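You operate a simulated robot arm through the tools that you are given. There is no shell and no other tool. Be economical: measure what you need, move in short steps, check, and stop when the job is done.

You run a simulated two-armed robot. Do the job below in one go: nothing can be reset, and whatever is moved stays where it is left.

Task
On the green mat, fold the key cloth in half, so that its two short edges meet.

Only the result counts: the job must be done as asked and must still hold three seconds after the hand-in. Knocking over, shifting, dropping, spilling or breaking anything else fails it. Flat cloth is picked up by pressing the open fingertips on it (5 to 10 N) and closing them slowly along it; thin cloth reads only 2 to 8 mm in the jaws.

Robot
Two 7-joint arms with three-finger grippers on one trunk, on a base that drives. Base frame: it is fixed to the floor where the robot stands at the start and does not move with it; the origin is under the middle of the robot, x ahead of it, y to its left, z up; the surface under the hand at the start is at about z = 743. Lengths are in mm, angles in degrees, forces in N, time in s.
The left shoulder is at the start at [56, 154, 953], the right one opposite. With the tool pointing down near the work surface each hand reaches from about 240 to 640 mm from the robot's upright axis, wherever it stands, measured 20 degrees to its own side. Places, roughly: green mat [400, 0, 700]; key cloth [500, 100, 700]. Payload 2.69 kg a hand.
Tool frame (each hand has its own): the origin (TCP) lies between the finger pads and is the grasp point; the fingertips stand 29 mm ahead of it; z points along the fingers, y is the line along which they close. Largest opening 120 mm; the body of the gripper starts 78 mm behind the TCP.
Orientation is told as [roll, pitch, yaw] about the base's x, y, z axes, in that order, counted from this pose: with the fingers straight down and closing along the base's y, the tool's x points along the base's -x, its y along +y and its z along -z.

Tools
- The arms move only by the tool drive_tool. It takes "left_series", "right_series" or both (then of equal length, played together; a hand with none holds still); each is a list that holds one entry, the list of rows, each a list of 7 numbers: the shift along the tool's x, y, z in mm, then the turn, a rotation vector about the tool's x, y, z in degrees, then the finger opening in mm, from 0 to 120. In form: [[[dx, dy, dz, wx, wy, wz, jaw], ...]]. A call has 1 to 20 rows; each row shifts and turns the commanded pose from where the row before left it, along the tool's axes as they then stand. Each row takes 0.2 s and may step no farther than 50 mm and 8.6 degrees from the row before; otherwise, or with a gripper value out of range, the whole call is refused. A pose out of reach is approached as far as the arm can. The call stops where the force on the tool passes 40 N (or 10 N more than at its start, if that is more) or the arm is blocked; 0.2 s more then pass. The fingers move at their own pace and stop on an object; they squeeze with about 27 N. The grip force told is the motor's: it shows also when the fingers shut on nothing. Time passes only in rows, and 0.2 s behind the last, so rows that do not move let the fingers close. It gives the time, the measured TCP pose, the force on the tool (base axes), the opening and the grip force at its end, in the units of the frame above (readings bear some noise), with the torque about the TCP (base axes, N m) and any sound that the robot's microphone picked up.
- Cameras (640 x 400 px; columns grow to the right, rows downward): "scene" is now at [177.8, -1, 1107.7]; the picture's right is [-0.00, -1.00, 0.00], its down [-0.47, 0.00, -0.88] and it looks along [0.88, -0.00, -0.47] (base axes); focal length 214 px, centre (320, 200). "left" rides on the left gripper at [63, 0, -104] in its tool frame; the picture's right is [0.00, 1.00, 0.00], its down [-0.83, 0.00, -0.56] and it looks along [-0.56, 0.00, 0.83] (tool axes); focal length 275 px, centre (320, 200). "right" rides on the right gripper at [63, 0, -104] in its tool frame; the picture's right is [0.00, 1.00, 0.00], its down [-0.83, 0.00, -0.56] and it looks along [-0.56, 0.00, 0.83] (tool axes); focal length 275 px, centre (320, 200).
- get_image(camera): a new picture of that camera. It takes no simulated time.
- slide_trunk(by): slides the trunk up (or, below 0, down) by that many mm; the arms and the scene camera ride with it, the base frame stays. It gives what a move gives, with no picture.
- base_move(legs): drives the robot by 1 to 6 legs, each [ahead, left, turn to the left] in mm, mm and degrees, along the robot's own axes; the way and the turn of a leg run together, so that a leg with both is an arc; at most 1500 mm and 180 degrees a leg. The arms and the cameras ride along, it lands a little off, and it stops where it bumps. It gives what a move gives.
- turn_head(pan, tilt): turns the head with the scene camera to pan (to the left, within 80 degrees either way) and tilt (down, from -29 to 69), counted from straight ahead of the robot. It gives what a move gives.
- probe_pixels(camera, pixels): there is no depth. For up to 12 entries [column, row, z] of the newest picture of that camera ("zoom" is the newest enlarged one), the place [x, y] in the base frame at which the ray of that pixel passes the height z, good to about 2 mm. It takes no simulated time.
- inspect(camera, box): a new picture of the part [left, top, right, bottom] of that camera's present view, enlarged. It takes no simulated time.
- hand_in(): hands the job in; it is judged then, once.

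Keep the steps short. Do not move on a guess: measure, check each grasp and each placing, and mend mistakes. In all there are 80 turns and 58 pictures (those below and enlarged ones count). Leave the grippers open and the arms clear of the work at the hand-in unless told otherwise, and finish with a single line.

The tools are called by a JSON object that holds its "api" and its "payload". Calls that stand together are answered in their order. drive_tool: Moves the arms, as the interface text tells. Its arguments: {"type":"object","properties":{"left_series":{"type":"array"},"right_series":{"type":"array"}},"required":[]} The other tools are called the same way: slide_trunk (by) slides the trunk up or down; base_move (legs) drives the base; turn_head (pan, tilt) turns the head that bears the scene camera; get_image (camera) takes a picture; probe_pixels (camera, pixels) gives the place at which the rays of pixels pass given heights; inspect (camera, box) takes an enlarged picture of a part of a camera's view; hand_in () hands the job in.

At the start:

```text
clock: 0.0
left_tool_pos: [408.2, 205.1, 945.2]
left_tool_rot: [0.0, 0.0, 0.0]
left_contact_force: [-0.9, 0.5, 0.4]
left_ft_torque: [0.0, 0.04, -0.01]
left_finger_gap: 119.6
left_finger_force: 0.1
right_tool_pos: [471.6, -154.7, 941.1]
right_tool_rot: [0.0, -0.1, 0.2]
right_contact_force: [-0.2, 0.3, -0.6]
right_ft_torque: [-0.04, 0.03, 0.03]
right_finger_gap: 120.0
right_finger_force: 0.0
trunk travel left (down, up): [-325.0, 113.0]
robot x, y, heading: [-1.3, -0.2, -0.3]
head pan, tilt: [-0.2, 27.9]
```

scene: 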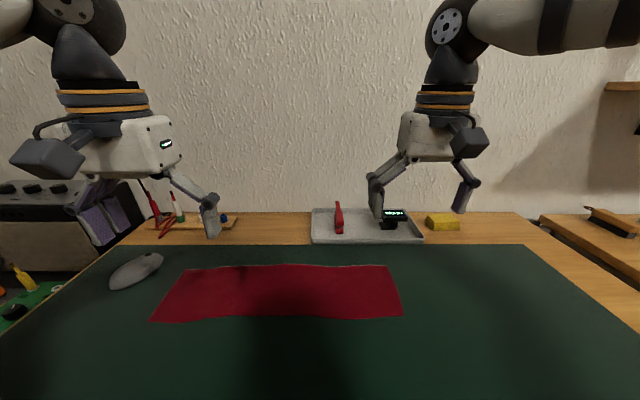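
right: 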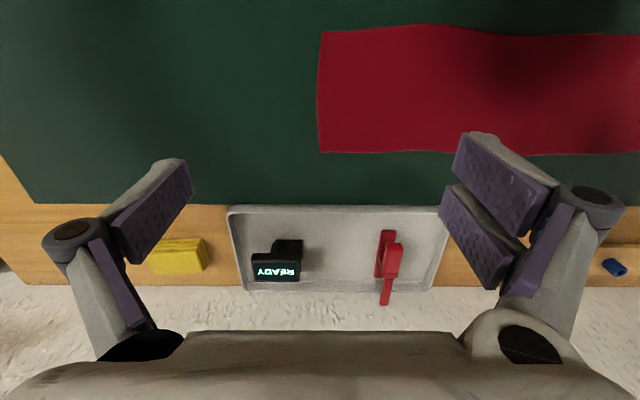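
left: 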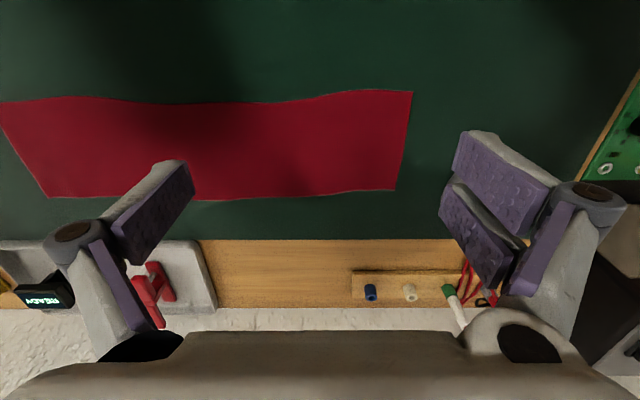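

The red cloth lies with its long side along y. I measure its corners in the scene picture (186,268), (389,265), (402,316), (152,322), and in the wrist pictures.

{"api": "probe_pixels", "payload": {"camera": "scene", "pixels": [[186, 268, 745], [389, 265, 745], [402, 316, 745], [152, 322, 745], [290, 264, 745], [280, 318, 745], [138, 270, 745], [340, 243, 745]]}}

{"api": "probe_pixels", "payload": {"camera": "right", "pixels": [[319, 33, 745], [319, 152, 745], [421, 26, 745]]}}

{"api": "probe_pixels", "payload": {"camera": "left", "pixels": [[412, 91, 745], [394, 190, 745], [0, 103, 745], [47, 198, 745]]}}

{"api": "inspect", "payload": {"camera": "scene", "box": [100, 230, 440, 400]}}

```text
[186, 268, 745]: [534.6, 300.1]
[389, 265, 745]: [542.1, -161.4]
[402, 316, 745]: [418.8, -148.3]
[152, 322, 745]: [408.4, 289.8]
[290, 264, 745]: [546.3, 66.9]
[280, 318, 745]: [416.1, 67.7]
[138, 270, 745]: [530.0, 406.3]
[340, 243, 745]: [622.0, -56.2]
```

```text
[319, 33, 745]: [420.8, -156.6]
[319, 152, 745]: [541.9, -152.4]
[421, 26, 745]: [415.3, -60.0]
```

```text
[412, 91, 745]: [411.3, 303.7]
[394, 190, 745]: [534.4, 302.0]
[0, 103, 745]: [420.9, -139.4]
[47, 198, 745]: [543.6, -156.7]
```

```text
1.88 times, centred on (270, 315) of scene
```

zoom: 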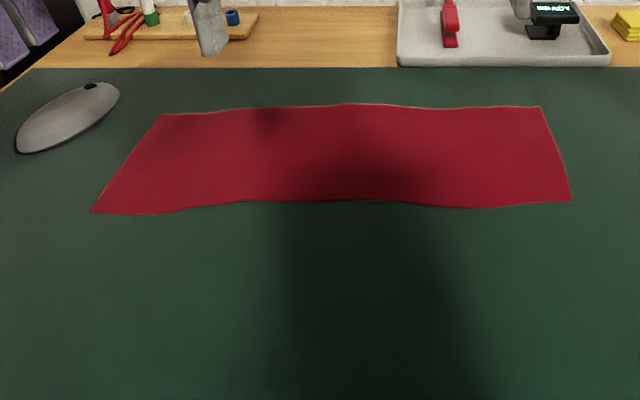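

The cloth spans about x 411–542, y −155 to 302 (456 × 125). The plan is to pinch the left short edge at its middle with the left hand and carry it low to the right, since the mouse is on the left. First I move the right hand aside and bring the left hand above the left edge with the jaws at 36.

{"api": "drive_tool", "payload": {"left_series": [[[-10, 10, 0, 0, 0, 0, 90], [-10, 10, 0, 0, 0, 0, 60], [-10, 10, 0, 0, 0, 0, 36], [-10, 10, 10, 0, 0, 0, 36], [-10, 10, 15, 0, 0, 0, 36], [-10, 10, 20, 0, 0, 0, 36], [-5, 9, 25, 0, 0, 0, 36], [0, 0, 25, 0, 0, 0, 36], [0, 0, 25, 0, 0, 0, 36], [0, 0, 15, 0, 0, 0, 36]]], "right_series": [[[5, -20, 0, 0, 0, 0, 60], [5, -20, 0, 0, 0, 0, 60], [5, -20, 0, 0, 0, 0, 60], [5, -20, 0, 0, 0, 0, 60], [5, -20, 0, 0, 0, 0, 60], [5, -20, 0, 0, 0, 0, 60], [5, -20, 0, 0, 0, 0, 60], [5, -20, 0, 0, 0, 0, 60], [5, -20, 0, 0, 0, 0, 60], [5, -20, 0, 0, 0, 0, 60]]]}}

{"api": "get_image", "payload": {"camera": "left"}}

{"api": "get_image", "payload": {"camera": "scene"}}

```text
clock: 2.2
left_tool_pos: [471.9, 273.3, 810.0]
left_tool_rot: [0.0, 0.0, 0.0]
left_contact_force: [0.0, 0.0, -0.3]
left_ft_torque: [-0.03, 0.0, 0.01]
left_finger_gap: 36.2
left_finger_force: 0.1
right_tool_pos: [421.8, -356.6, 941.7]
right_tool_rot: [0.0, -0.1, 0.1]
right_contact_force: [0.2, 0.2, -0.3]
right_ft_torque: [-0.04, -0.01, -0.06]
right_finger_gap: 60.0
right_finger_force: 0.0
trunk travel left (down, up): [-325.0, 113.0]
robot x, y, heading: [1.9, -0.9, -0.2]
head pan, tilt: [-0.2, 27.9]
```

```text
53 pictures are left
```

left: 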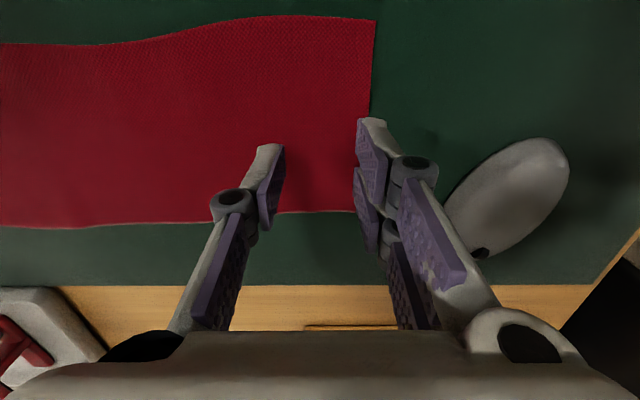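

```text
52 pictures are left
```

scene: 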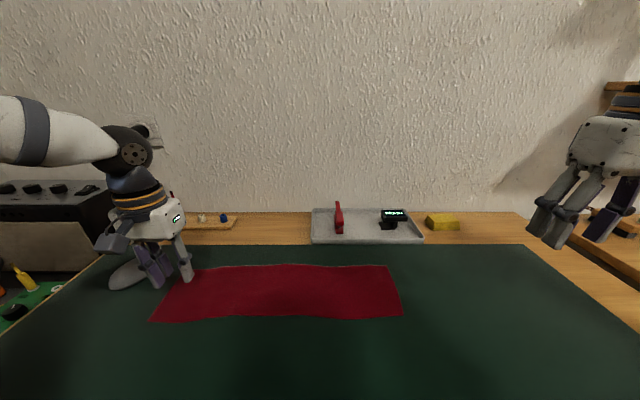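

The mouse's near edge is around (450,200), so I check how far it is from the outer finger, and where the cloth edge is at (372,90).

{"api": "probe_pixels", "payload": {"camera": "left", "pixels": [[374, 20, 745], [370, 108, 745], [448, 195, 755], [465, 185, 745], [358, 119, 781], [355, 212, 745]]}}

```text
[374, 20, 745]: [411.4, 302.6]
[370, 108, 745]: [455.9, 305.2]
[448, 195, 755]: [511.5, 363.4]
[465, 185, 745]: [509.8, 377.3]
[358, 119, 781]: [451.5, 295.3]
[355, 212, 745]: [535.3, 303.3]
```

The mouse is about 60 mm clear of the finger. I lower to just above the cloth, then press in small steps.

{"api": "drive_tool", "payload": {"left_series": [[[0, 0, 12, 0, 0, 0, 36], [0, 0, 12, 0, 0, 0, 36], [0, 0, 8, 0, 0, 0, 36], [0, 0, 3, 0, 0, 0, 36], [0, 0, 0, 0, 0, 0, 36]]]}}

```text
clock: 3.4
left_tool_pos: [472.0, 273.2, 774.8]
left_tool_rot: [-0.1, 0.0, 0.0]
left_contact_force: [-0.7, 1.0, 0.8]
left_ft_torque: [-0.04, 0.0, 0.01]
left_finger_gap: 36.0
left_finger_force: 0.0
right_tool_pos: [421.9, -354.6, 941.8]
right_tool_rot: [-0.1, -0.1, 0.1]
right_contact_force: [-0.2, -0.3, -0.7]
right_ft_torque: [-0.01, 0.01, 0.02]
right_finger_gap: 60.2
right_finger_force: 0.0
trunk travel left (down, up): [-325.0, 113.0]
robot x, y, heading: [1.1, 0.5, -0.3]
head pan, tilt: [-0.2, 27.9]
```

No contact yet. I press on 1 mm at a time.

{"api": "drive_tool", "payload": {"left_series": [[[0, 0, 1, 0, 0, 0, 36], [0, 0, 1, 0, 0, 0, 36], [0, 0, 0, 0, 0, 0, 36]]]}}

{"api": "drive_tool", "payload": {"left_series": [[[0, 0, 1, 0, 0, 0, 36], [0, 0, 0, 0, 0, 0, 36]]]}}

```text
clock: 4.2
left_tool_pos: [472.2, 274.0, 772.7]
left_tool_rot: [0.0, 0.0, -0.1]
left_contact_force: [0.0, -0.6, 5.1]
left_ft_torque: [0.11, 0.05, 0.03]
left_finger_gap: 35.6
left_finger_force: 0.0
right_tool_pos: [421.4, -355.4, 941.5]
right_tool_rot: [-0.1, 0.0, 0.0]
right_contact_force: [-0.2, 0.0, 0.2]
right_ft_torque: [-0.03, 0.0, 0.01]
right_finger_gap: 59.8
right_finger_force: 0.1
trunk travel left (down, up): [-325.0, 113.0]
robot x, y, heading: [0.1, -2.7, 0.2]
head pan, tilt: [-0.2, 27.9]
```

```text
clock: 4.8
left_tool_pos: [472.5, 273.2, 772.4]
left_tool_rot: [0.0, -0.3, 0.1]
left_contact_force: [-0.1, 0.8, 21.3]
left_ft_torque: [0.43, 0.07, -0.04]
left_finger_gap: 36.4
left_finger_force: 0.6
right_tool_pos: [421.0, -356.7, 942.4]
right_tool_rot: [0.1, -0.1, 0.1]
right_contact_force: [-0.2, 0.9, -0.5]
right_ft_torque: [-0.01, -0.02, 0.02]
right_finger_gap: 59.8
right_finger_force: 0.0
trunk travel left (down, up): [-325.0, 113.0]
robot x, y, heading: [1.5, -1.5, -0.1]
head pan, tilt: [-0.2, 27.9]
```

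The press is now 21 N, mostly on the outer finger (torque 0.43). I back off about 0.7 mm and tilt slightly to share the load.

{"api": "drive_tool", "payload": {"left_series": [[[0, 0, -0.7, -0.5, 0, 0, 36], [0, 0, 0, 0, 0, 0, 36]]]}}

```text
clock: 5.4
left_tool_pos: [471.6, 272.9, 771.5]
left_tool_rot: [0.6, -0.1, 0.0]
left_contact_force: [2.4, -2.2, 12.3]
left_ft_torque: [-0.16, -0.1, 0.09]
left_finger_gap: 36.0
left_finger_force: 0.0
right_tool_pos: [421.6, -355.5, 942.3]
right_tool_rot: [0.0, -0.2, 0.0]
right_contact_force: [0.3, -0.1, -1.0]
right_ft_torque: [0.01, -0.02, -0.04]
right_finger_gap: 60.3
right_finger_force: 0.1
trunk travel left (down, up): [-325.0, 113.0]
robot x, y, heading: [1.5, -1.5, 0.2]
head pan, tilt: [-0.2, 27.9]
```

The load is now shared and reads 12 N. I ease off a little more and close slowly.

{"api": "drive_tool", "payload": {"left_series": [[[0, 0, -0.2, 0.1, 0, 0, 36], [0, 0, 0, 0, 0, 0, 33], [0, 0, 0, 0, 0, 0, 30], [0, 0, 0, 0, 0, 0, 27], [0, 0, 0, 0, 0, 0, 24], [0, 0, 0, 0, 0, 0, 21], [0, 0, 0, 0, 0, 0, 18], [0, 0, 0, 0, 0, 0, 15], [0, 0, 0, 0, 0, 0, 12], [0, 0, 0, 0, 0, 0, 9], [0, 0, 0, 0, 0, 0, 6], [0, 0, 0, 0, 0, 0, 3], [0, 0, 0, 0, 0, 0, 0], [0, 0, 0, 0, 0, 0, 0]]]}}

{"api": "get_image", "payload": {"camera": "left"}}

```text
clock: 8.4
left_tool_pos: [473.7, 273.6, 772.9]
left_tool_rot: [0.3, 0.0, 0.0]
left_contact_force: [0.6, 0.1, 0.5]
left_ft_torque: [-0.02, -0.02, -0.01]
left_finger_gap: 6.3
left_finger_force: 27.0
right_tool_pos: [422.7, -355.9, 940.6]
right_tool_rot: [0.0, -0.1, 0.1]
right_contact_force: [0.1, -0.1, 0.0]
right_ft_torque: [0.01, 0.01, 0.0]
right_finger_gap: 60.1
right_finger_force: 0.1
trunk travel left (down, up): [-325.0, 113.0]
robot x, y, heading: [-0.4, -1.5, -0.1]
head pan, tilt: [-0.2, 27.9]
```

```text
51 pictures are left
```

left: 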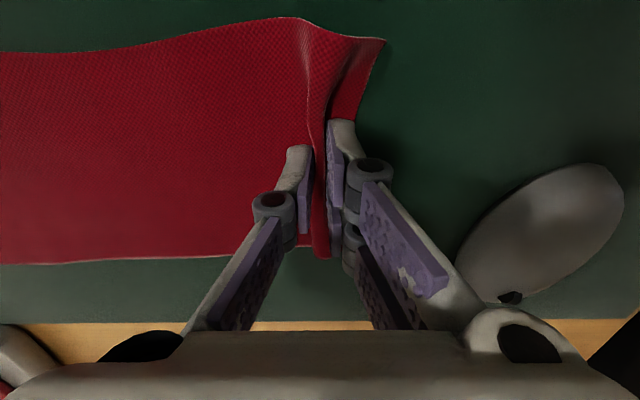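

The grip reads 6.3 mm at 27 N, and a ridge has formed along the whole edge. I lift 60 mm while moving a little to the right, then look.

{"api": "drive_tool", "payload": {"left_series": [[[0, 0, -10, 0, 0, 0, 0], [0, 0, -10, 0, 0, 0, 0], [0, -5, -10, 0, 0, 0, 0], [0, -5, -10, 0, 0, 0, 0], [0, -10, -10, 0, 0, 0, 0], [0, -10, -10, 0, 0, 0, 0], [0, 0, 0, 0, 0, 0, 0]]]}}

{"api": "get_image", "payload": {"camera": "left"}}

{"api": "inspect", "payload": {"camera": "scene", "box": [80, 180, 440, 360]}}

```text
clock: 10.0
left_tool_pos: [473.4, 242.1, 833.3]
left_tool_rot: [0.3, 0.0, 0.0]
left_contact_force: [-0.4, 0.0, 0.0]
left_ft_torque: [0.0, 0.01, 0.01]
left_finger_gap: 6.2
left_finger_force: 27.0
right_tool_pos: [421.8, -354.8, 941.6]
right_tool_rot: [0.0, -0.2, 0.1]
right_contact_force: [0.1, -0.1, -0.6]
right_ft_torque: [0.03, 0.01, 0.0]
right_finger_gap: 60.1
right_finger_force: 0.0
trunk travel left (down, up): [-325.0, 113.0]
robot x, y, heading: [-3.2, 1.2, -0.2]
head pan, tilt: [-0.2, 27.9]
```

```text
50 pictures are left
```

left: 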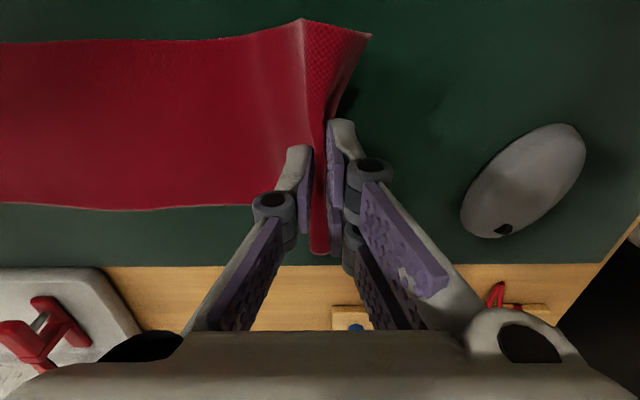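

```text
1.78 times, centred on (260, 270) of scene
```

zoom: 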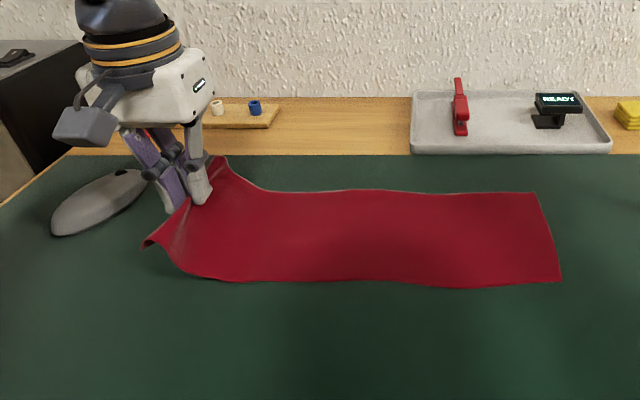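

The cloth is fairly stiff and both corners rise with the ridge. I carry it on a low arc to the fold line at y ≈ 74 and check that the right half stays put.

{"api": "drive_tool", "payload": {"left_series": [[[0, -12, -5, 0, 0, 0, 0], [0, -12, -5, 0, 0, 0, 0], [0, -12, -5, 0, 0, 0, 0], [0, -12, -5, 0, 0, 0, 0], [0, -12, -5, 0, 0, 0, 0], [0, -12, -5, 0, 0, 0, 0], [0, -12, -5, 0, 0, 0, 0], [0, -12, -5, 0, 0, 0, 0], [0, -12, -5, 0, 0, 0, 0], [0, -12, -5, 0, 0, 0, 0], [0, -12, 0, 0, 0, 0, 0], [0, -12, 0, 0, 0, 0, 0], [0, -12, 0, 0, 0, 0, 0], [0, -12, 0, 0, 0, 0, 0], [0, 0, 0, 0, 0, 0, 0]]]}}

{"api": "get_image", "payload": {"camera": "left"}}

{"api": "inspect", "payload": {"camera": "scene", "box": [80, 180, 440, 360]}}

```text
clock: 13.2
left_tool_pos: [472.8, 75.4, 881.0]
left_tool_rot: [0.3, 0.1, 0.1]
left_contact_force: [0.1, -0.2, 0.2]
left_ft_torque: [0.01, -0.01, 0.02]
left_finger_gap: 6.3
left_finger_force: 27.4
right_tool_pos: [421.4, -354.8, 942.2]
right_tool_rot: [0.0, -0.1, 0.1]
right_contact_force: [-0.7, 0.3, 0.2]
right_ft_torque: [-0.03, -0.02, 0.02]
right_finger_gap: 59.8
right_finger_force: 0.1
trunk travel left (down, up): [-325.0, 113.0]
robot x, y, heading: [2.0, -1.2, 0.1]
head pan, tilt: [-0.2, 27.9]
```

```text
48 pictures are left
```

left: 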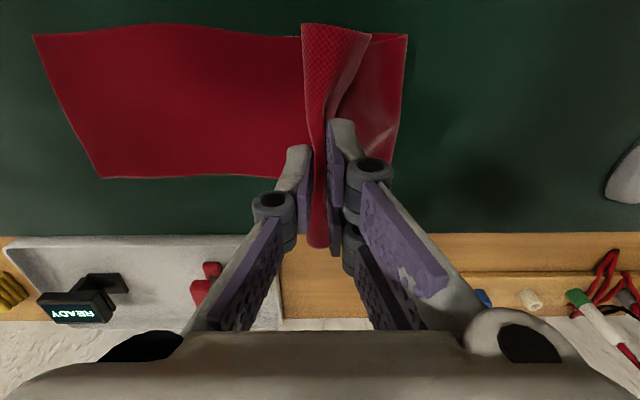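

```text
1.78 times, centred on (260, 270) of scene
```

zoom: 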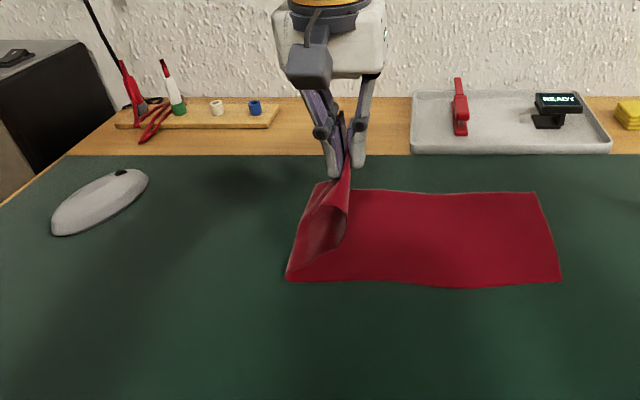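

The fold is forming well and the right half has not moved. I carry on to y ≈ −105, sinking gently and shifting x by +6.

{"api": "drive_tool", "payload": {"left_series": [[[0, -12, 0, 0, 0, 0, 0], [0, -12, 0, 0, 0, 0, 0], [0, -12, 0, 0, 0, 0, 0], [-1, -12, 2, 0, 0, 0, 0], [-1, -12, 3, 0, 0, 0, 0], [-1, -12, 4, 0, 0, 0, 0], [-1, -12, 5, 0, 0, 0, 0], [-1, -12, 5, 0, 0, 0, 0], [-1, -12, 6, 0, 0, 0, 0], [0, -12, 6, 0, 0, 0, 0], [0, -12, 6, 0, 0, 0, 0], [0, -12, 6, 0, 0, 0, 0], [0, -12, 6, 0, 0, 0, 0], [0, -12, 6, 0, 0, 0, 0], [0, -12, 6, 0, 0, 0, 0], [0, 0, 0, 0, 0, 0, 0]]]}}

{"api": "get_image", "payload": {"camera": "left"}}

{"api": "inspect", "payload": {"camera": "scene", "box": [200, 200, 460, 362]}}

```text
clock: 16.6
left_tool_pos: [480.4, -106.9, 819.2]
left_tool_rot: [0.4, -0.1, 0.0]
left_contact_force: [-0.6, -0.2, -0.2]
left_ft_torque: [0.02, 0.01, 0.04]
left_finger_gap: 6.4
left_finger_force: 27.3
right_tool_pos: [421.9, -354.2, 942.9]
right_tool_rot: [-0.1, -0.1, 0.1]
right_contact_force: [0.6, -0.3, 0.0]
right_ft_torque: [0.02, 0.01, -0.03]
right_finger_gap: 60.1
right_finger_force: 0.0
trunk travel left (down, up): [-325.0, 113.0]
robot x, y, heading: [-0.8, -0.4, -0.0]
head pan, tilt: [-0.2, 27.9]
```

```text
46 pictures are left
```

left: 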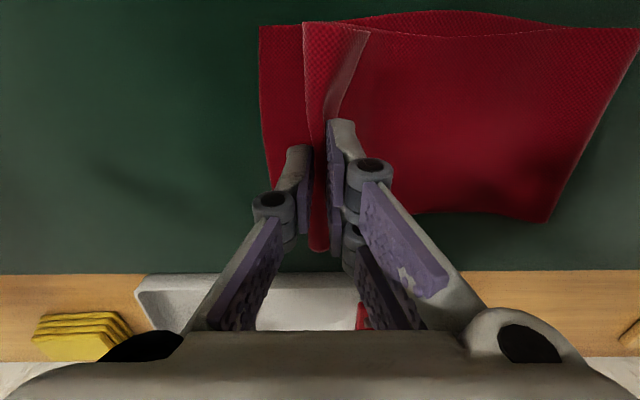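

```text
2.46 times, centred on (330, 281) of scene
```

zoom: 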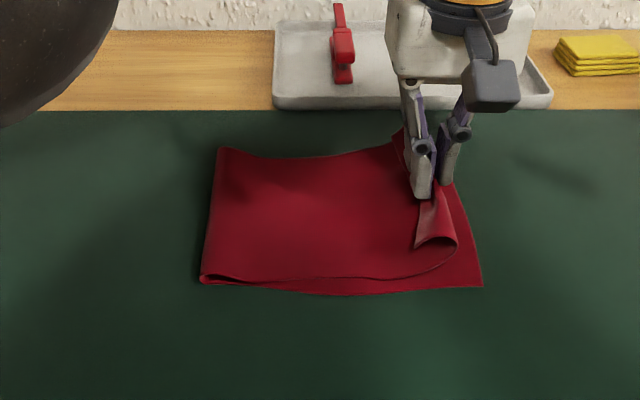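

The flap at the edge is turned back on top, as expected from a pinch made from above. I measure the fold line and the lower edges before lowering.

{"api": "probe_pixels", "payload": {"camera": "zoom", "pixels": [[202, 280, 748], [219, 150, 760], [482, 286, 745], [440, 238, 760]]}}

{"api": "probe_pixels", "payload": {"camera": "left", "pixels": [[260, 27, 745], [270, 185, 745], [638, 28, 750], [547, 222, 750]]}}

```text
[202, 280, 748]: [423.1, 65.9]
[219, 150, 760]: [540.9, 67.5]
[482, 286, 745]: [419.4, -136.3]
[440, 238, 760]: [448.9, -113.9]
```

```text
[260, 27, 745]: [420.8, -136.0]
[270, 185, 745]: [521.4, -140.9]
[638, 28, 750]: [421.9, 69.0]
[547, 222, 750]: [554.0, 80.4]
```

The lower right edge is now at y ≈ −138 and the fold at about +70, so the pinch should come down slightly left, near y = −98. I lower there to about 8 mm above the mat.

{"api": "drive_tool", "payload": {"left_series": [[[0, 1, 6, 0, 0, 0, 0], [0, 1, 6, 0, 0, 0, 0], [0, 1, 6, 0, 0, 0, 0], [0, 1, 6, 0, 0, 0, 0], [0, 2, 6, 0, 0, 0, 0], [0, 2, 5, 0, 0, 0, 0], [0, 1, 3, 0, 0, 0, 0], [0, 0, 0, 0, 0, 0, 0]]]}}

{"api": "inspect", "payload": {"camera": "scene", "box": [200, 200, 460, 362]}}

{"api": "get_image", "payload": {"camera": "left"}}

```text
clock: 18.4
left_tool_pos: [479.6, -95.8, 781.3]
left_tool_rot: [0.4, 0.0, 0.1]
left_contact_force: [0.1, 0.2, -0.1]
left_ft_torque: [-0.02, -0.03, 0.01]
left_finger_gap: 6.0
left_finger_force: 27.1
right_tool_pos: [422.1, -354.4, 941.4]
right_tool_rot: [0.0, -0.1, 0.1]
right_contact_force: [-0.2, 0.6, 0.5]
right_ft_torque: [0.0, 0.01, 0.0]
right_finger_gap: 60.0
right_finger_force: 0.0
trunk travel left (down, up): [-325.0, 113.0]
robot x, y, heading: [-0.9, -1.6, -0.3]
head pan, tilt: [-0.2, 27.9]
```

```text
2.46 times, centred on (330, 281) of scene
```

zoom: 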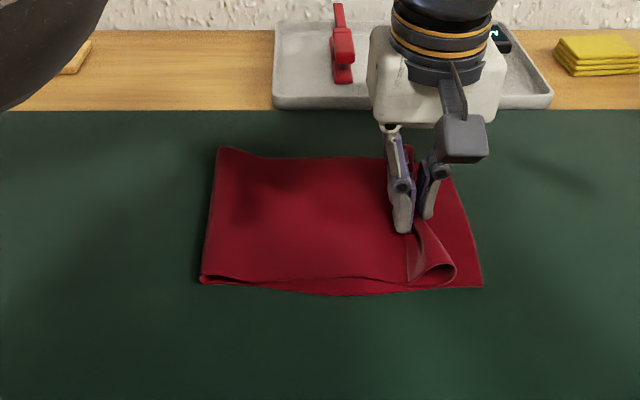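

```text
43 pictures are left
```

left: 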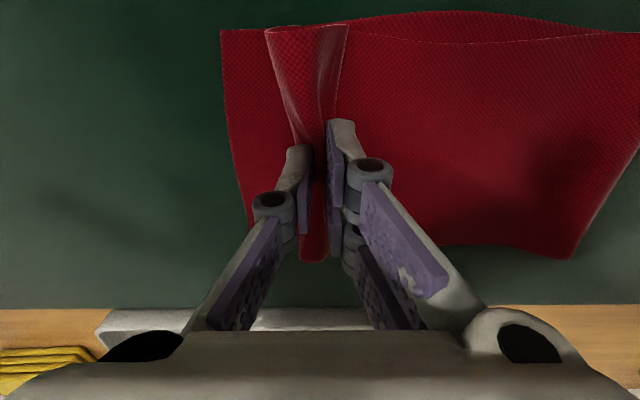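

The edge roll rests on the lower layer. I open the jaws to 40 slowly and look.

{"api": "drive_tool", "payload": {"left_series": [[[0, 0, 0, 0, 0, 0, 12], [0, 0, 0, 0, 0, 0, 20], [0, 0, 0, 0, 0, 0, 30], [0, 0, 0, 0, 0, 0, 40], [0, 0, 0, 0, 0, 0, 40]]]}}

{"api": "get_image", "payload": {"camera": "left"}}

{"api": "inspect", "payload": {"camera": "scene", "box": [200, 200, 460, 362]}}

```text
clock: 19.6
left_tool_pos: [478.1, -94.5, 782.3]
left_tool_rot: [0.4, 0.0, 0.0]
left_contact_force: [0.7, 0.7, 0.0]
left_ft_torque: [0.01, 0.0, 0.03]
left_finger_gap: 39.9
left_finger_force: 0.0
right_tool_pos: [422.1, -355.3, 941.4]
right_tool_rot: [0.1, -0.1, 0.1]
right_contact_force: [-0.5, -0.5, -0.1]
right_ft_torque: [-0.01, 0.02, 0.0]
right_finger_gap: 60.1
right_finger_force: 0.0
trunk travel left (down, up): [-325.0, 113.0]
robot x, y, heading: [0.5, 0.4, -0.1]
head pan, tilt: [-0.2, 27.9]
```

```text
42 pictures are left
```

left: 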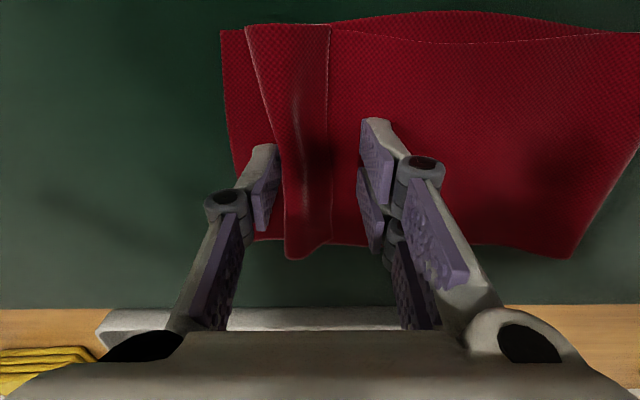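

```text
2.46 times, centred on (330, 281) of scene
```

zoom: 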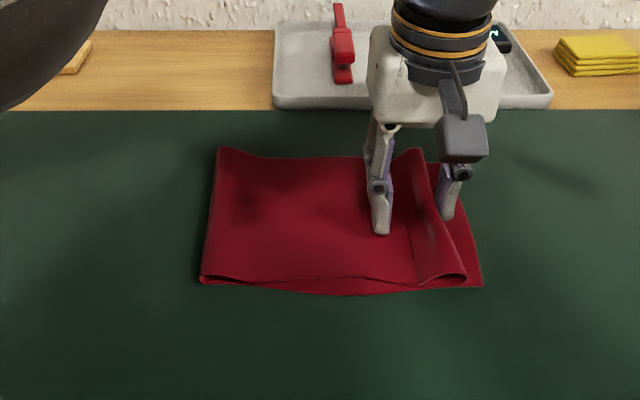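

The flap's free edge lies on top, at column 330, and the left finger is just left of it. I widen the jaws to 90 while keeping that finger in place, then lower a little and sweep the flap over to the right.

{"api": "drive_tool", "payload": {"left_series": [[[0, -5, 0, 0, 0, 0, 50], [0, -5, 0, 0, 0, 0, 60], [0, -5, 0, 0, 0, 0, 70], [0, -5, 0, 0, 0, 0, 80], [0, -5, 0, 0, 0, 0, 90], [0, 0, 2, 0, 0, 0, 90], [0, 0, 2, 0, 0, 0, 90], [0, 0, 0, 0, 0, 0, 90]]]}}

{"api": "get_image", "payload": {"camera": "left"}}

```text
clock: 21.4
left_tool_pos: [483.8, -115.3, 780.9]
left_tool_rot: [0.0, -0.1, 0.7]
left_contact_force: [-0.3, -0.2, -0.2]
left_ft_torque: [0.03, 0.0, 0.0]
left_finger_gap: 90.0
left_finger_force: 0.2
right_tool_pos: [421.8, -355.4, 942.7]
right_tool_rot: [0.1, -0.1, 0.1]
right_contact_force: [0.8, 0.1, 0.6]
right_ft_torque: [0.01, -0.01, 0.0]
right_finger_gap: 59.8
right_finger_force: 0.1
trunk travel left (down, up): [-325.0, 113.0]
robot x, y, heading: [0.5, 1.4, -0.1]
head pan, tilt: [-0.2, 27.9]
```

```text
40 pictures are left
```

left: 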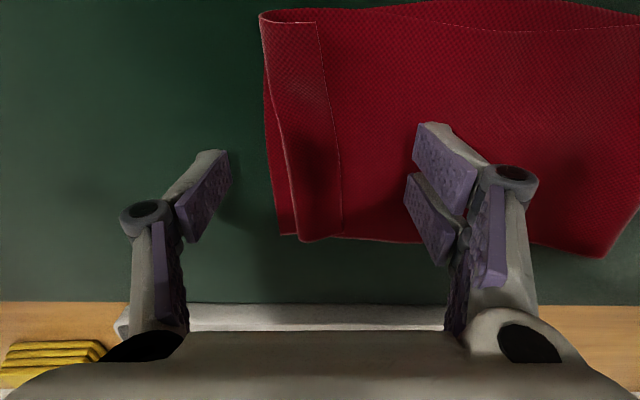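

The left arm is at the end of its reach here: it lagged in y and z, with a 0.7° yaw. I take it up and away to the left, and bring the right hand in for the sweep, since this spot suits it better.

{"api": "drive_tool", "payload": {"left_series": [[[0, 0, -15, 0, 0, 0, 90], [0, 0, -20, 0, 0, 0, 90], [0, 0, -25, 0, 0, 0, 60], [0, 20, -25, 0, 0, 0, 60], [0, 30, -25, 0, 0, 0, 60], [0, 30, -25, 0, 0, 0, 60], [0, 30, -20, 0, 0, 0, 60], [0, 40, 0, 0, 0, 0, 60], [0, 40, 0, 0, 0, 0, 60], [0, 40, 0, 0, 0, 0, 60], [0, 40, 0, 0, 0, 0, 60], [0, 40, 0, 0, 0, 0, 60]]]}}

{"api": "get_image", "payload": {"camera": "scene"}}

{"api": "inspect", "payload": {"camera": "scene", "box": [250, 230, 430, 342]}}

```text
clock: 24.0
left_tool_pos: [475.7, 188.2, 936.1]
left_tool_rot: [0.4, -0.1, -0.1]
left_contact_force: [0.0, 1.0, -0.5]
left_ft_torque: [0.0, -0.01, 0.01]
left_finger_gap: 59.8
left_finger_force: 0.0
right_tool_pos: [421.1, -354.7, 941.5]
right_tool_rot: [0.0, -0.2, 0.0]
right_contact_force: [-0.3, 0.0, -0.1]
right_ft_torque: [0.0, -0.01, -0.01]
right_finger_gap: 59.5
right_finger_force: 0.2
trunk travel left (down, up): [-325.0, 113.0]
robot x, y, heading: [-0.7, -4.0, -0.0]
head pan, tilt: [-0.2, 27.9]
```

```text
39 pictures are left
```

scene: 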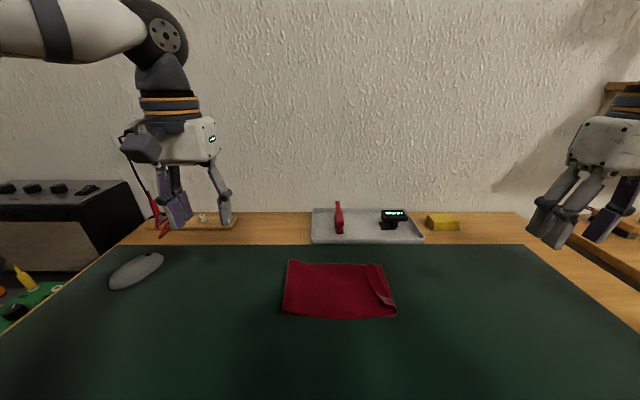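

```text
3.56 times, centred on (340, 286) of scene
```

zoom: 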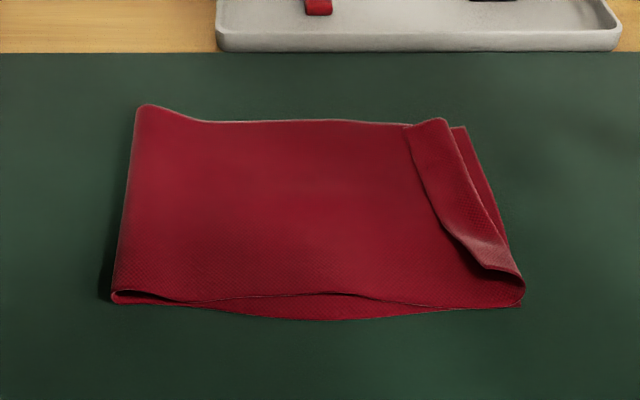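

{"api": "probe_pixels", "payload": {"camera": "zoom", "pixels": [[112, 298, 748], [138, 108, 765], [519, 303, 745], [465, 128, 745], [406, 126, 752], [484, 264, 752], [523, 275, 755], [440, 120, 760]]}}

```text
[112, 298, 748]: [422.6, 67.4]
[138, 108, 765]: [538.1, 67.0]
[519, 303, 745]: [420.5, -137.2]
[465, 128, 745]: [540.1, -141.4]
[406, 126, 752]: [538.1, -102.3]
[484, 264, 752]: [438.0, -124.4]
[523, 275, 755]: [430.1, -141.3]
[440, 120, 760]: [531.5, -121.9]
```

The flap edge runs from (538,−102) to (438,−124). The right hand now goes, with jaws shut, above the spot just left of the flap edge.

{"api": "drive_tool", "payload": {"right_series": [[[-10, 30, 0, 0, 0, 0, 40], [-10, 30, 0, 0, 0, 0, 20], [-10, 30, 0, 0, 0, 0, 0], [-10, 30, 0, 0, 0, 0, 0], [-10, 30, 0, 0, 0, 0, 0], [-10, 30, 0, 0, 0, 0, 0], [-4, 30, 0, 0, 0, 0, 0], [0, 30, 0, 0, 0, 0, 0], [0, 32, 20, 0, 0, 0, 0], [0, 0, 30, 0, 0, 0, 0], [0, 0, 30, 0, 0, 0, 0], [0, 0, 25, 0, 0, 0, 0], [0, 0, 15, 0, 0, 0, 0], [0, 0, 15, 0, 0, 0, 0], [0, 0, 10, 0, 0, 0, 0], [0, 0, 0, 0, 0, 0, 0]]]}}

{"api": "get_image", "payload": {"camera": "right"}}

```text
clock: 27.4
left_tool_pos: [474.6, 188.1, 936.9]
left_tool_rot: [0.4, 0.0, 0.0]
left_contact_force: [-0.1, 0.4, -0.5]
left_ft_torque: [0.04, -0.02, -0.04]
left_finger_gap: 60.2
left_finger_force: 0.2
right_tool_pos: [484.4, -82.4, 797.7]
right_tool_rot: [-0.1, 0.0, 0.1]
right_contact_force: [0.7, 0.5, -0.6]
right_ft_torque: [-0.01, -0.02, 0.01]
right_finger_gap: 0.0
right_finger_force: 27.1
trunk travel left (down, up): [-325.0, 113.0]
robot x, y, heading: [-2.5, 0.5, 0.0]
head pan, tilt: [-0.2, 27.9]
```

```text
37 pictures are left
```

right: 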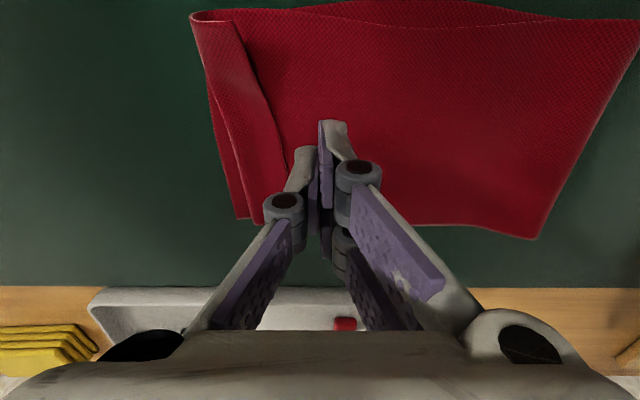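

The fingers stand just to the left of the flap edge. I lower to tip height ~749 and watch the force.

{"api": "drive_tool", "payload": {"right_series": [[[0, 0, 10, 0, 0, 0, 0], [0, 0, 5, 0, 0, 0, 0], [0, 0, 3, 0, 0, 0, 0], [0, 0, 1, 0, 0, 0, 0], [0, 0, 0, 0, 0, 0, 0]]]}}

```text
clock: 28.6
left_tool_pos: [474.9, 189.0, 935.8]
left_tool_rot: [0.3, 0.1, 0.0]
left_contact_force: [-0.7, 0.6, 1.5]
left_ft_torque: [-0.01, 0.04, 0.0]
left_finger_gap: 60.0
left_finger_force: 0.1
right_tool_pos: [485.7, -82.1, 777.0]
right_tool_rot: [0.0, -0.1, 0.1]
right_contact_force: [0.5, -0.1, 0.0]
right_ft_torque: [0.04, 0.0, 0.01]
right_finger_gap: 0.1
right_finger_force: 26.9
trunk travel left (down, up): [-325.0, 113.0]
robot x, y, heading: [-2.9, -0.2, -0.0]
head pan, tilt: [-0.2, 27.9]
```

There is no contact force. I sweep right by 50 mm in small steps.

{"api": "drive_tool", "payload": {"right_series": [[[0, -5, 0, 0, 0, 0, 0], [0, -5, 0, 0, 0, 0, 0], [0, -5, 0, 0, 0, 0, 0], [0, -5, 0, 0, 0, 0, 0], [0, -5, 0, 0, 0, 0, 0], [0, -5, 0, 0, 0, 0, 0], [0, -5, 0, 0, 0, 0, 0], [0, -5, 0, 0, 0, 0, 0], [0, -5, 0, 0, 0, 0, 0], [0, -5, 0, 0, 0, 0, 0], [0, 0, 0, 0, 0, 0, 0]]]}}

{"api": "get_image", "payload": {"camera": "right"}}

{"api": "inspect", "payload": {"camera": "scene", "box": [250, 230, 430, 342]}}

```text
clock: 31.0
left_tool_pos: [475.9, 188.3, 936.3]
left_tool_rot: [0.4, 0.0, 0.0]
left_contact_force: [0.5, -1.1, -0.9]
left_ft_torque: [0.0, 0.04, -0.01]
left_finger_gap: 60.1
left_finger_force: 0.2
right_tool_pos: [487.0, -133.1, 777.4]
right_tool_rot: [0.0, -0.1, 0.1]
right_contact_force: [0.6, 0.1, 0.4]
right_ft_torque: [0.02, 0.05, 0.02]
right_finger_gap: 0.1
right_finger_force: 26.4
trunk travel left (down, up): [-325.0, 113.0]
robot x, y, heading: [0.5, -4.0, 0.4]
head pan, tilt: [-0.2, 27.9]
```

```text
36 pictures are left
```

right: 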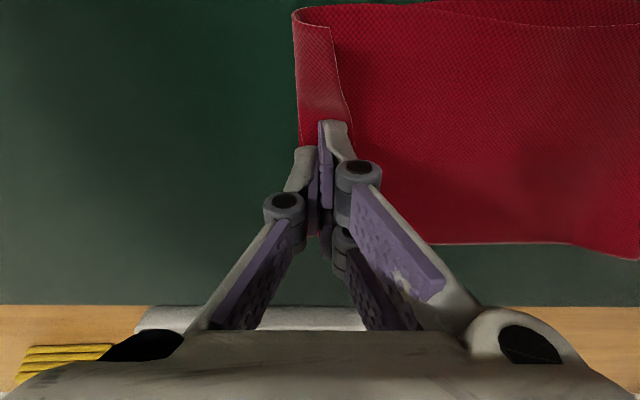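

```text
3.56 times, centred on (340, 286) of scene
```

zoom: 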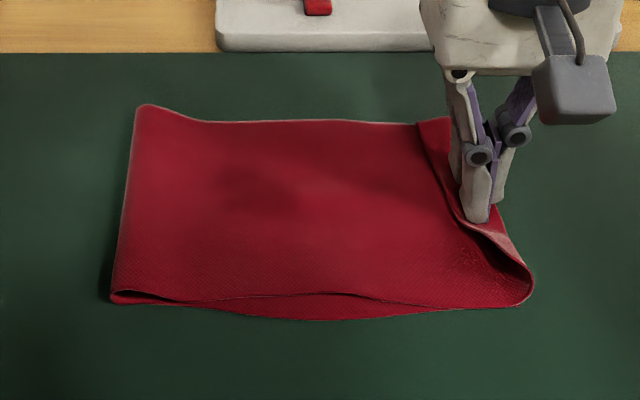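

The middle of the flap has moved right with the fingers. I sweep on another 40 mm and look.

{"api": "drive_tool", "payload": {"right_series": [[[0, -5, 0, 0, 0, 0, 0], [0, -5, 0, 0, 0, 0, 0], [0, -5, 0, 0, 0, 0, 0], [0, -5, 0, 0, 0, 0, 0], [0, -5, 0, 0, 0, 0, 0], [0, -5, 0, 0, 0, 0, 0], [0, -5, 0, 0, 0, 0, 0], [0, -5, 0, 0, 0, 0, 0], [0, 0, 0, 0, 0, 0, 0]]]}}

{"api": "get_image", "payload": {"camera": "right"}}

{"api": "inspect", "payload": {"camera": "scene", "box": [250, 230, 430, 342]}}

```text
clock: 33.0
left_tool_pos: [476.3, 187.9, 936.9]
left_tool_rot: [0.5, 0.0, 0.0]
left_contact_force: [-0.3, -0.1, -0.2]
left_ft_torque: [0.0, 0.02, -0.02]
left_finger_gap: 59.9
left_finger_force: 0.0
right_tool_pos: [485.9, -172.5, 778.8]
right_tool_rot: [0.1, -0.2, 0.1]
right_contact_force: [-0.9, 0.5, 0.1]
right_ft_torque: [0.01, 0.0, 0.01]
right_finger_gap: 0.0
right_finger_force: 26.7
trunk travel left (down, up): [-325.0, 113.0]
robot x, y, heading: [2.0, -0.7, 0.2]
head pan, tilt: [-0.2, 27.9]
```

```text
34 pictures are left
```

right: 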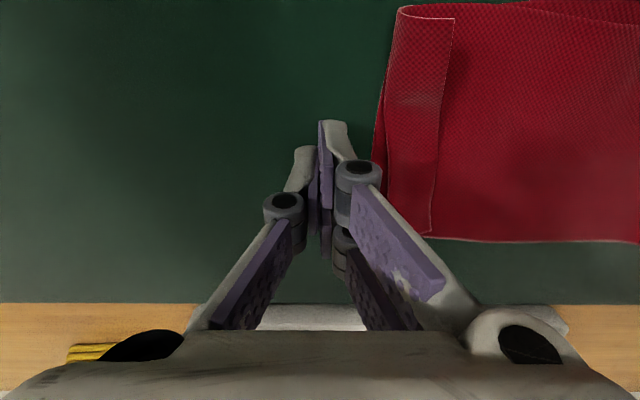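

```text
3.56 times, centred on (340, 286) of scene
```

zoom: 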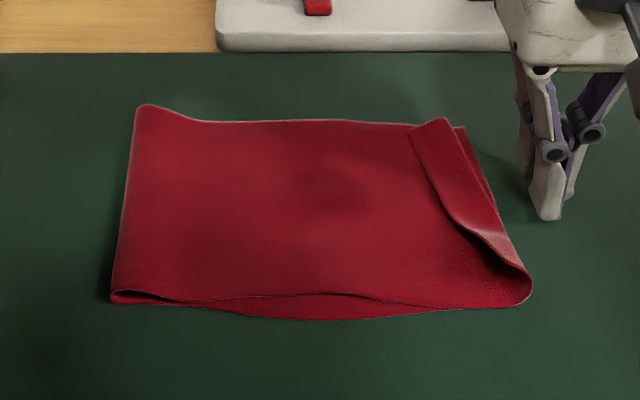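

The fingertips slid over the flap and it sprang back. A better way is to press both spread fingertips on the flap, one near each end, and drag it to the right so it rolls over like a tread. I raise the right hand and yaw it 90° so the fingers spread along x.

{"api": "drive_tool", "payload": {"right_series": [[[0, 0, -30, 0, 0, 0, 20], [0, 0, -30, 0, 0, 0, 40], [0, 0, -20, 0, 0, -8, 60], [0, 0, 0, 0, 0, -8, 80], [0, 0, 0, 0, 0, -8, 80], [0, 0, 0, 0, 0, -8, 80], [0, 0, 0, 0, 0, -8, 80], [0, 0, 0, 0, 0, -8, 80], [0, 0, 0, 0, 0, -8, 80], [0, 0, 0, 0, 0, -8, 80], [0, 0, 0, 0, 0, -8, 80], [0, 0, 0, 0, 0, -8, 80], [0, 0, 0, 0, 0, -8, 80], [0, 0, 0, 0, 0, -2, 80], [0, 0, 0, 0, 0, 0, 80]]]}}

{"api": "get_image", "payload": {"camera": "right"}}

```text
clock: 36.2
left_tool_pos: [476.0, 188.7, 936.3]
left_tool_rot: [0.3, 0.1, 0.0]
left_contact_force: [-0.3, -0.1, -0.2]
left_ft_torque: [0.0, 0.01, 0.0]
left_finger_gap: 60.0
left_finger_force: 0.1
right_tool_pos: [486.2, -172.6, 857.6]
right_tool_rot: [-0.1, 0.0, 90.1]
right_contact_force: [0.3, -0.6, -0.2]
right_ft_torque: [0.02, -0.01, -0.05]
right_finger_gap: 80.3
right_finger_force: 0.1
trunk travel left (down, up): [-325.0, 113.0]
robot x, y, heading: [-1.8, 2.6, -0.1]
head pan, tilt: [-0.2, 27.9]
```

```text
32 pictures are left
```

right: 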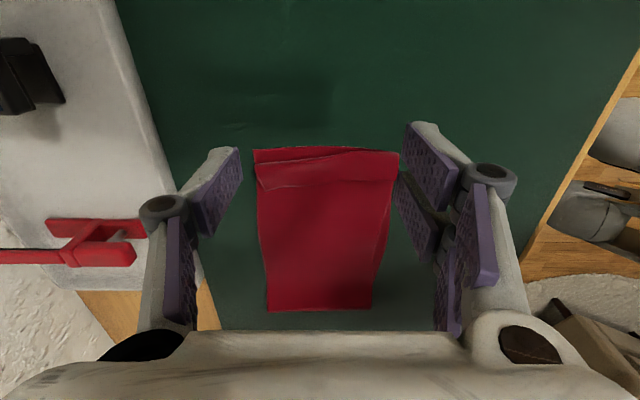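

The hand stands at yaw 90°. I turn another 10° to match the roll's slant, centre over the flap at (483, −120), and lower to just above it.

{"api": "drive_tool", "payload": {"right_series": [[[-20, 1, 0, 0, 0, 0, 80], [-20, 1, 0, 0, 0, 0, 80], [-12, 1, 0, 0, 0, 0, 80], [0, 0, 10, 0, 0, -5, 80], [0, 0, 20, 0, 0, -5, 80], [0, 0, 20, 0, 0, 0, 80], [0, 0, 10, 0, 0, 0, 80], [0, 0, 0, 0, 0, 0, 80]]]}}

{"api": "get_image", "payload": {"camera": "right"}}

```text
clock: 38.0
left_tool_pos: [476.1, 188.5, 936.2]
left_tool_rot: [0.4, 0.0, 0.0]
left_contact_force: [-0.1, -0.7, 0.0]
left_ft_torque: [-0.01, 0.0, 0.0]
left_finger_gap: 59.8
left_finger_force: 0.1
right_tool_pos: [482.1, -120.5, 799.3]
right_tool_rot: [-0.1, -0.1, 100.2]
right_contact_force: [-0.1, -0.2, 0.0]
right_ft_torque: [0.03, 0.0, 0.01]
right_finger_gap: 80.0
right_finger_force: 0.1
trunk travel left (down, up): [-325.0, 113.0]
robot x, y, heading: [-0.6, 1.1, 0.0]
head pan, tilt: [-0.2, 27.9]
```

```text
31 pictures are left
```

right: 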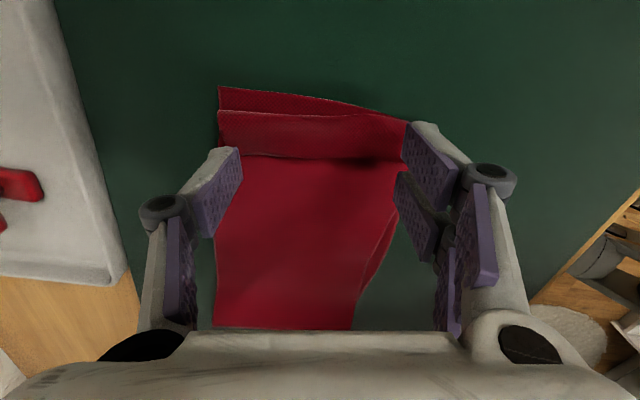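

I check where the flap edge and roll lie relative to the fingertips.

{"api": "probe_pixels", "payload": {"camera": "right", "pixels": [[242, 157, 752], [390, 165, 752], [222, 112, 758], [400, 121, 758], [222, 88, 745], [345, 101, 745], [405, 121, 745], [230, 150, 770], [422, 125, 770]]}}

```text
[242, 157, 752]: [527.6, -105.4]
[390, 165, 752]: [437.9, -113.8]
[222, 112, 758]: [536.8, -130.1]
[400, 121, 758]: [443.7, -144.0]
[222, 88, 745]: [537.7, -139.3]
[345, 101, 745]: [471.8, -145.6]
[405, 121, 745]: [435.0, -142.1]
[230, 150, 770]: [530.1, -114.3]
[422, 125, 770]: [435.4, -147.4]
```

The fingers are over the flap. I shift 3 mm right and lower in small steps until contact.

{"api": "drive_tool", "payload": {"right_series": [[[3, 0, 8, 0, 0, 0, 80], [0, 0, 7, 0, 0, 0, 80], [0, 0, 4, 0, 0, 0, 80], [0, 0, 3, 0, 0, 0, 80], [0, 0, 2, 0, 0, 0, 80], [0, 0, 0, 0, 0, 0, 80]]]}}

```text
clock: 39.4
left_tool_pos: [475.6, 188.6, 936.0]
left_tool_rot: [0.3, 0.0, 0.0]
left_contact_force: [-0.8, -0.4, -0.5]
left_ft_torque: [0.03, 0.01, 0.01]
left_finger_gap: 60.1
left_finger_force: 0.1
right_tool_pos: [485.2, -123.6, 773.6]
right_tool_rot: [-0.1, 0.0, 100.1]
right_contact_force: [-0.3, 1.1, 0.1]
right_ft_torque: [0.0, 0.03, -0.01]
right_finger_gap: 80.0
right_finger_force: 0.1
trunk travel left (down, up): [-325.0, 113.0]
robot x, y, heading: [-3.1, -0.1, -0.1]
head pan, tilt: [-0.2, 27.9]
```

{"api": "drive_tool", "payload": {"right_series": [[[0, 0, 1, 0, 0, 0, 80], [0, 0, 0.5, 0, 0, 0, 80], [0, 0, 0, 0, 0, 0, 80]]]}}

```text
clock: 40.2
left_tool_pos: [476.4, 188.1, 934.6]
left_tool_rot: [0.3, 0.0, 0.0]
left_contact_force: [0.5, 0.0, -0.1]
left_ft_torque: [-0.02, 0.0, 0.01]
left_finger_gap: 60.2
left_finger_force: 0.0
right_tool_pos: [482.7, -123.3, 771.3]
right_tool_rot: [-0.1, 0.0, 100.1]
right_contact_force: [-0.2, 0.8, 0.4]
right_ft_torque: [0.02, -0.05, -0.02]
right_finger_gap: 80.3
right_finger_force: 0.3
trunk travel left (down, up): [-325.0, 113.0]
robot x, y, heading: [0.0, 0.5, 0.0]
head pan, tilt: [-0.2, 27.9]
```

{"api": "drive_tool", "payload": {"right_series": [[[0, 0, 0.6, 0, 0, 0, 80], [0, 0, 0, 0, 0, 0, 80]]]}}

{"api": "get_image", "payload": {"camera": "right"}}

```text
clock: 40.8
left_tool_pos: [475.2, 187.5, 935.8]
left_tool_rot: [0.4, 0.1, 0.0]
left_contact_force: [-0.8, 0.1, -0.1]
left_ft_torque: [0.03, -0.05, 0.04]
left_finger_gap: 60.0
left_finger_force: 0.1
right_tool_pos: [483.0, -123.2, 772.1]
right_tool_rot: [-0.2, 0.1, 100.1]
right_contact_force: [0.3, 0.8, 2.5]
right_ft_torque: [0.05, -0.07, 0.04]
right_finger_gap: 80.9
right_finger_force: 0.6
trunk travel left (down, up): [-325.0, 113.0]
robot x, y, heading: [-3.0, -1.3, -0.1]
head pan, tilt: [-0.2, 27.9]
```

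```text
30 pictures are left
```

right: 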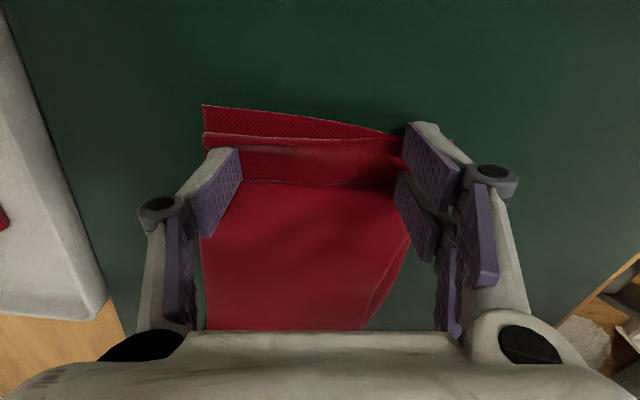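

Contact is at 2.5 N. I press 0.4 mm more and drag 36 mm to the right.

{"api": "drive_tool", "payload": {"right_series": [[[0, 0, 0.4, 0, 0, 0, 80], [3.9, 0.7, 0, 0, 0, 0, 80], [3.9, 0.7, 0, 0, 0, 0, 80], [3.9, 0.7, 0, 0, 0, 0, 80], [3.9, 0.7, 0, 0, 0, 0, 80], [3.9, 0.7, 0, 0, 0, 0, 80], [3.9, 0.7, 0, 0, 0, 0, 80], [3.9, 0.7, 0, 0, 0, 0, 80], [3.9, 0.7, 0, 0, 0, 0, 80], [3.9, 0.7, 0, 0, 0, 0, 80]]]}}

{"api": "get_image", "payload": {"camera": "right"}}

```text
clock: 43.0
left_tool_pos: [475.5, 188.7, 935.3]
left_tool_rot: [0.3, 0.0, -0.1]
left_contact_force: [0.5, -0.3, -0.2]
left_ft_torque: [-0.01, -0.02, 0.01]
left_finger_gap: 60.0
left_finger_force: 0.0
right_tool_pos: [483.4, -158.6, 772.8]
right_tool_rot: [-0.1, 0.0, 100.1]
right_contact_force: [0.0, -0.5, 0.1]
right_ft_torque: [-0.01, -0.01, -0.01]
right_finger_gap: 80.1
right_finger_force: 0.1
trunk travel left (down, up): [-325.0, 113.0]
robot x, y, heading: [0.2, 2.2, 0.1]
head pan, tilt: [-0.2, 27.9]
```

```text
29 pictures are left
```

right: 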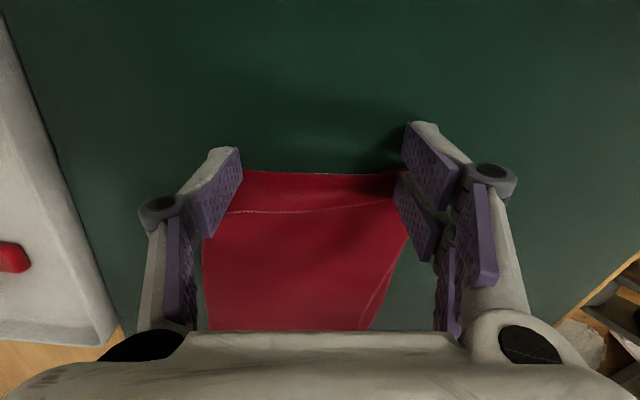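

I raise the hand and look.

{"api": "drive_tool", "payload": {"right_series": [[[0, 0, -20, 0, 0, 0, 80], [0, 0, -30, 0, 0, 0, 80], [10, 0, -30, 0, 0, 0, 80], [0, 0, 0, 0, 0, 0, 80]]]}}

{"api": "get_image", "payload": {"camera": "right"}}

{"api": "inspect", "payload": {"camera": "scene", "box": [250, 230, 430, 342]}}

```text
clock: 44.0
left_tool_pos: [475.3, 188.6, 937.4]
left_tool_rot: [0.4, 0.1, 0.0]
left_contact_force: [-0.4, 0.6, -0.2]
left_ft_torque: [0.01, 0.0, 0.01]
left_finger_gap: 60.1
left_finger_force: 0.0
right_tool_pos: [486.6, -167.0, 850.8]
right_tool_rot: [0.0, 0.0, 100.0]
right_contact_force: [0.2, 0.2, -0.2]
right_ft_torque: [-0.01, 0.0, 0.01]
right_finger_gap: 80.2
right_finger_force: 0.0
trunk travel left (down, up): [-325.0, 113.0]
robot x, y, heading: [1.8, 0.5, -0.2]
head pan, tilt: [-0.2, 27.9]
```

```text
28 pictures are left
```

right: 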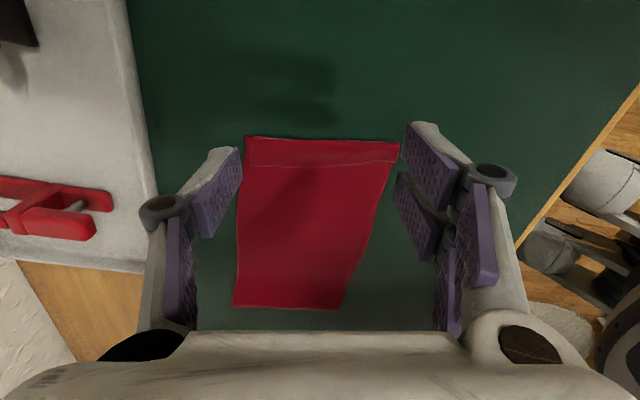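

```text
3.56 times, centred on (340, 286) of scene
```

zoom: 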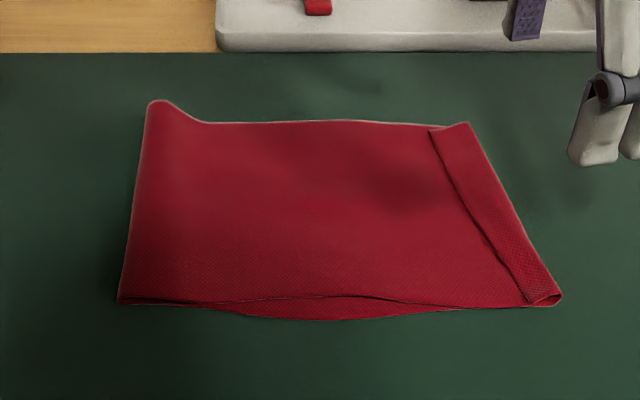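

The tread effect works: the flap is narrower and has rolled right. I measure it and repeat.

{"api": "probe_pixels", "payload": {"camera": "zoom", "pixels": [[118, 300, 748], [150, 103, 768], [560, 297, 748], [470, 123, 750], [430, 129, 750], [532, 303, 750], [458, 308, 745]]}}

{"api": "probe_pixels", "payload": {"camera": "right", "pixels": [[247, 137, 748], [398, 142, 750], [243, 165, 750], [393, 163, 750]]}}

```text
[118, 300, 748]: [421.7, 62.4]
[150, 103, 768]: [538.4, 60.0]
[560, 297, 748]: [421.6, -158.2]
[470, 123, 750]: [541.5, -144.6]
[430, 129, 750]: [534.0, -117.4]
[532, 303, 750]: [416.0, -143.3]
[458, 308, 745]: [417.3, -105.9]
```

```text
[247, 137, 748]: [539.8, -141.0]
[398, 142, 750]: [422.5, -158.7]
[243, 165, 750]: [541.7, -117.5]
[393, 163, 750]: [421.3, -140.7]
```

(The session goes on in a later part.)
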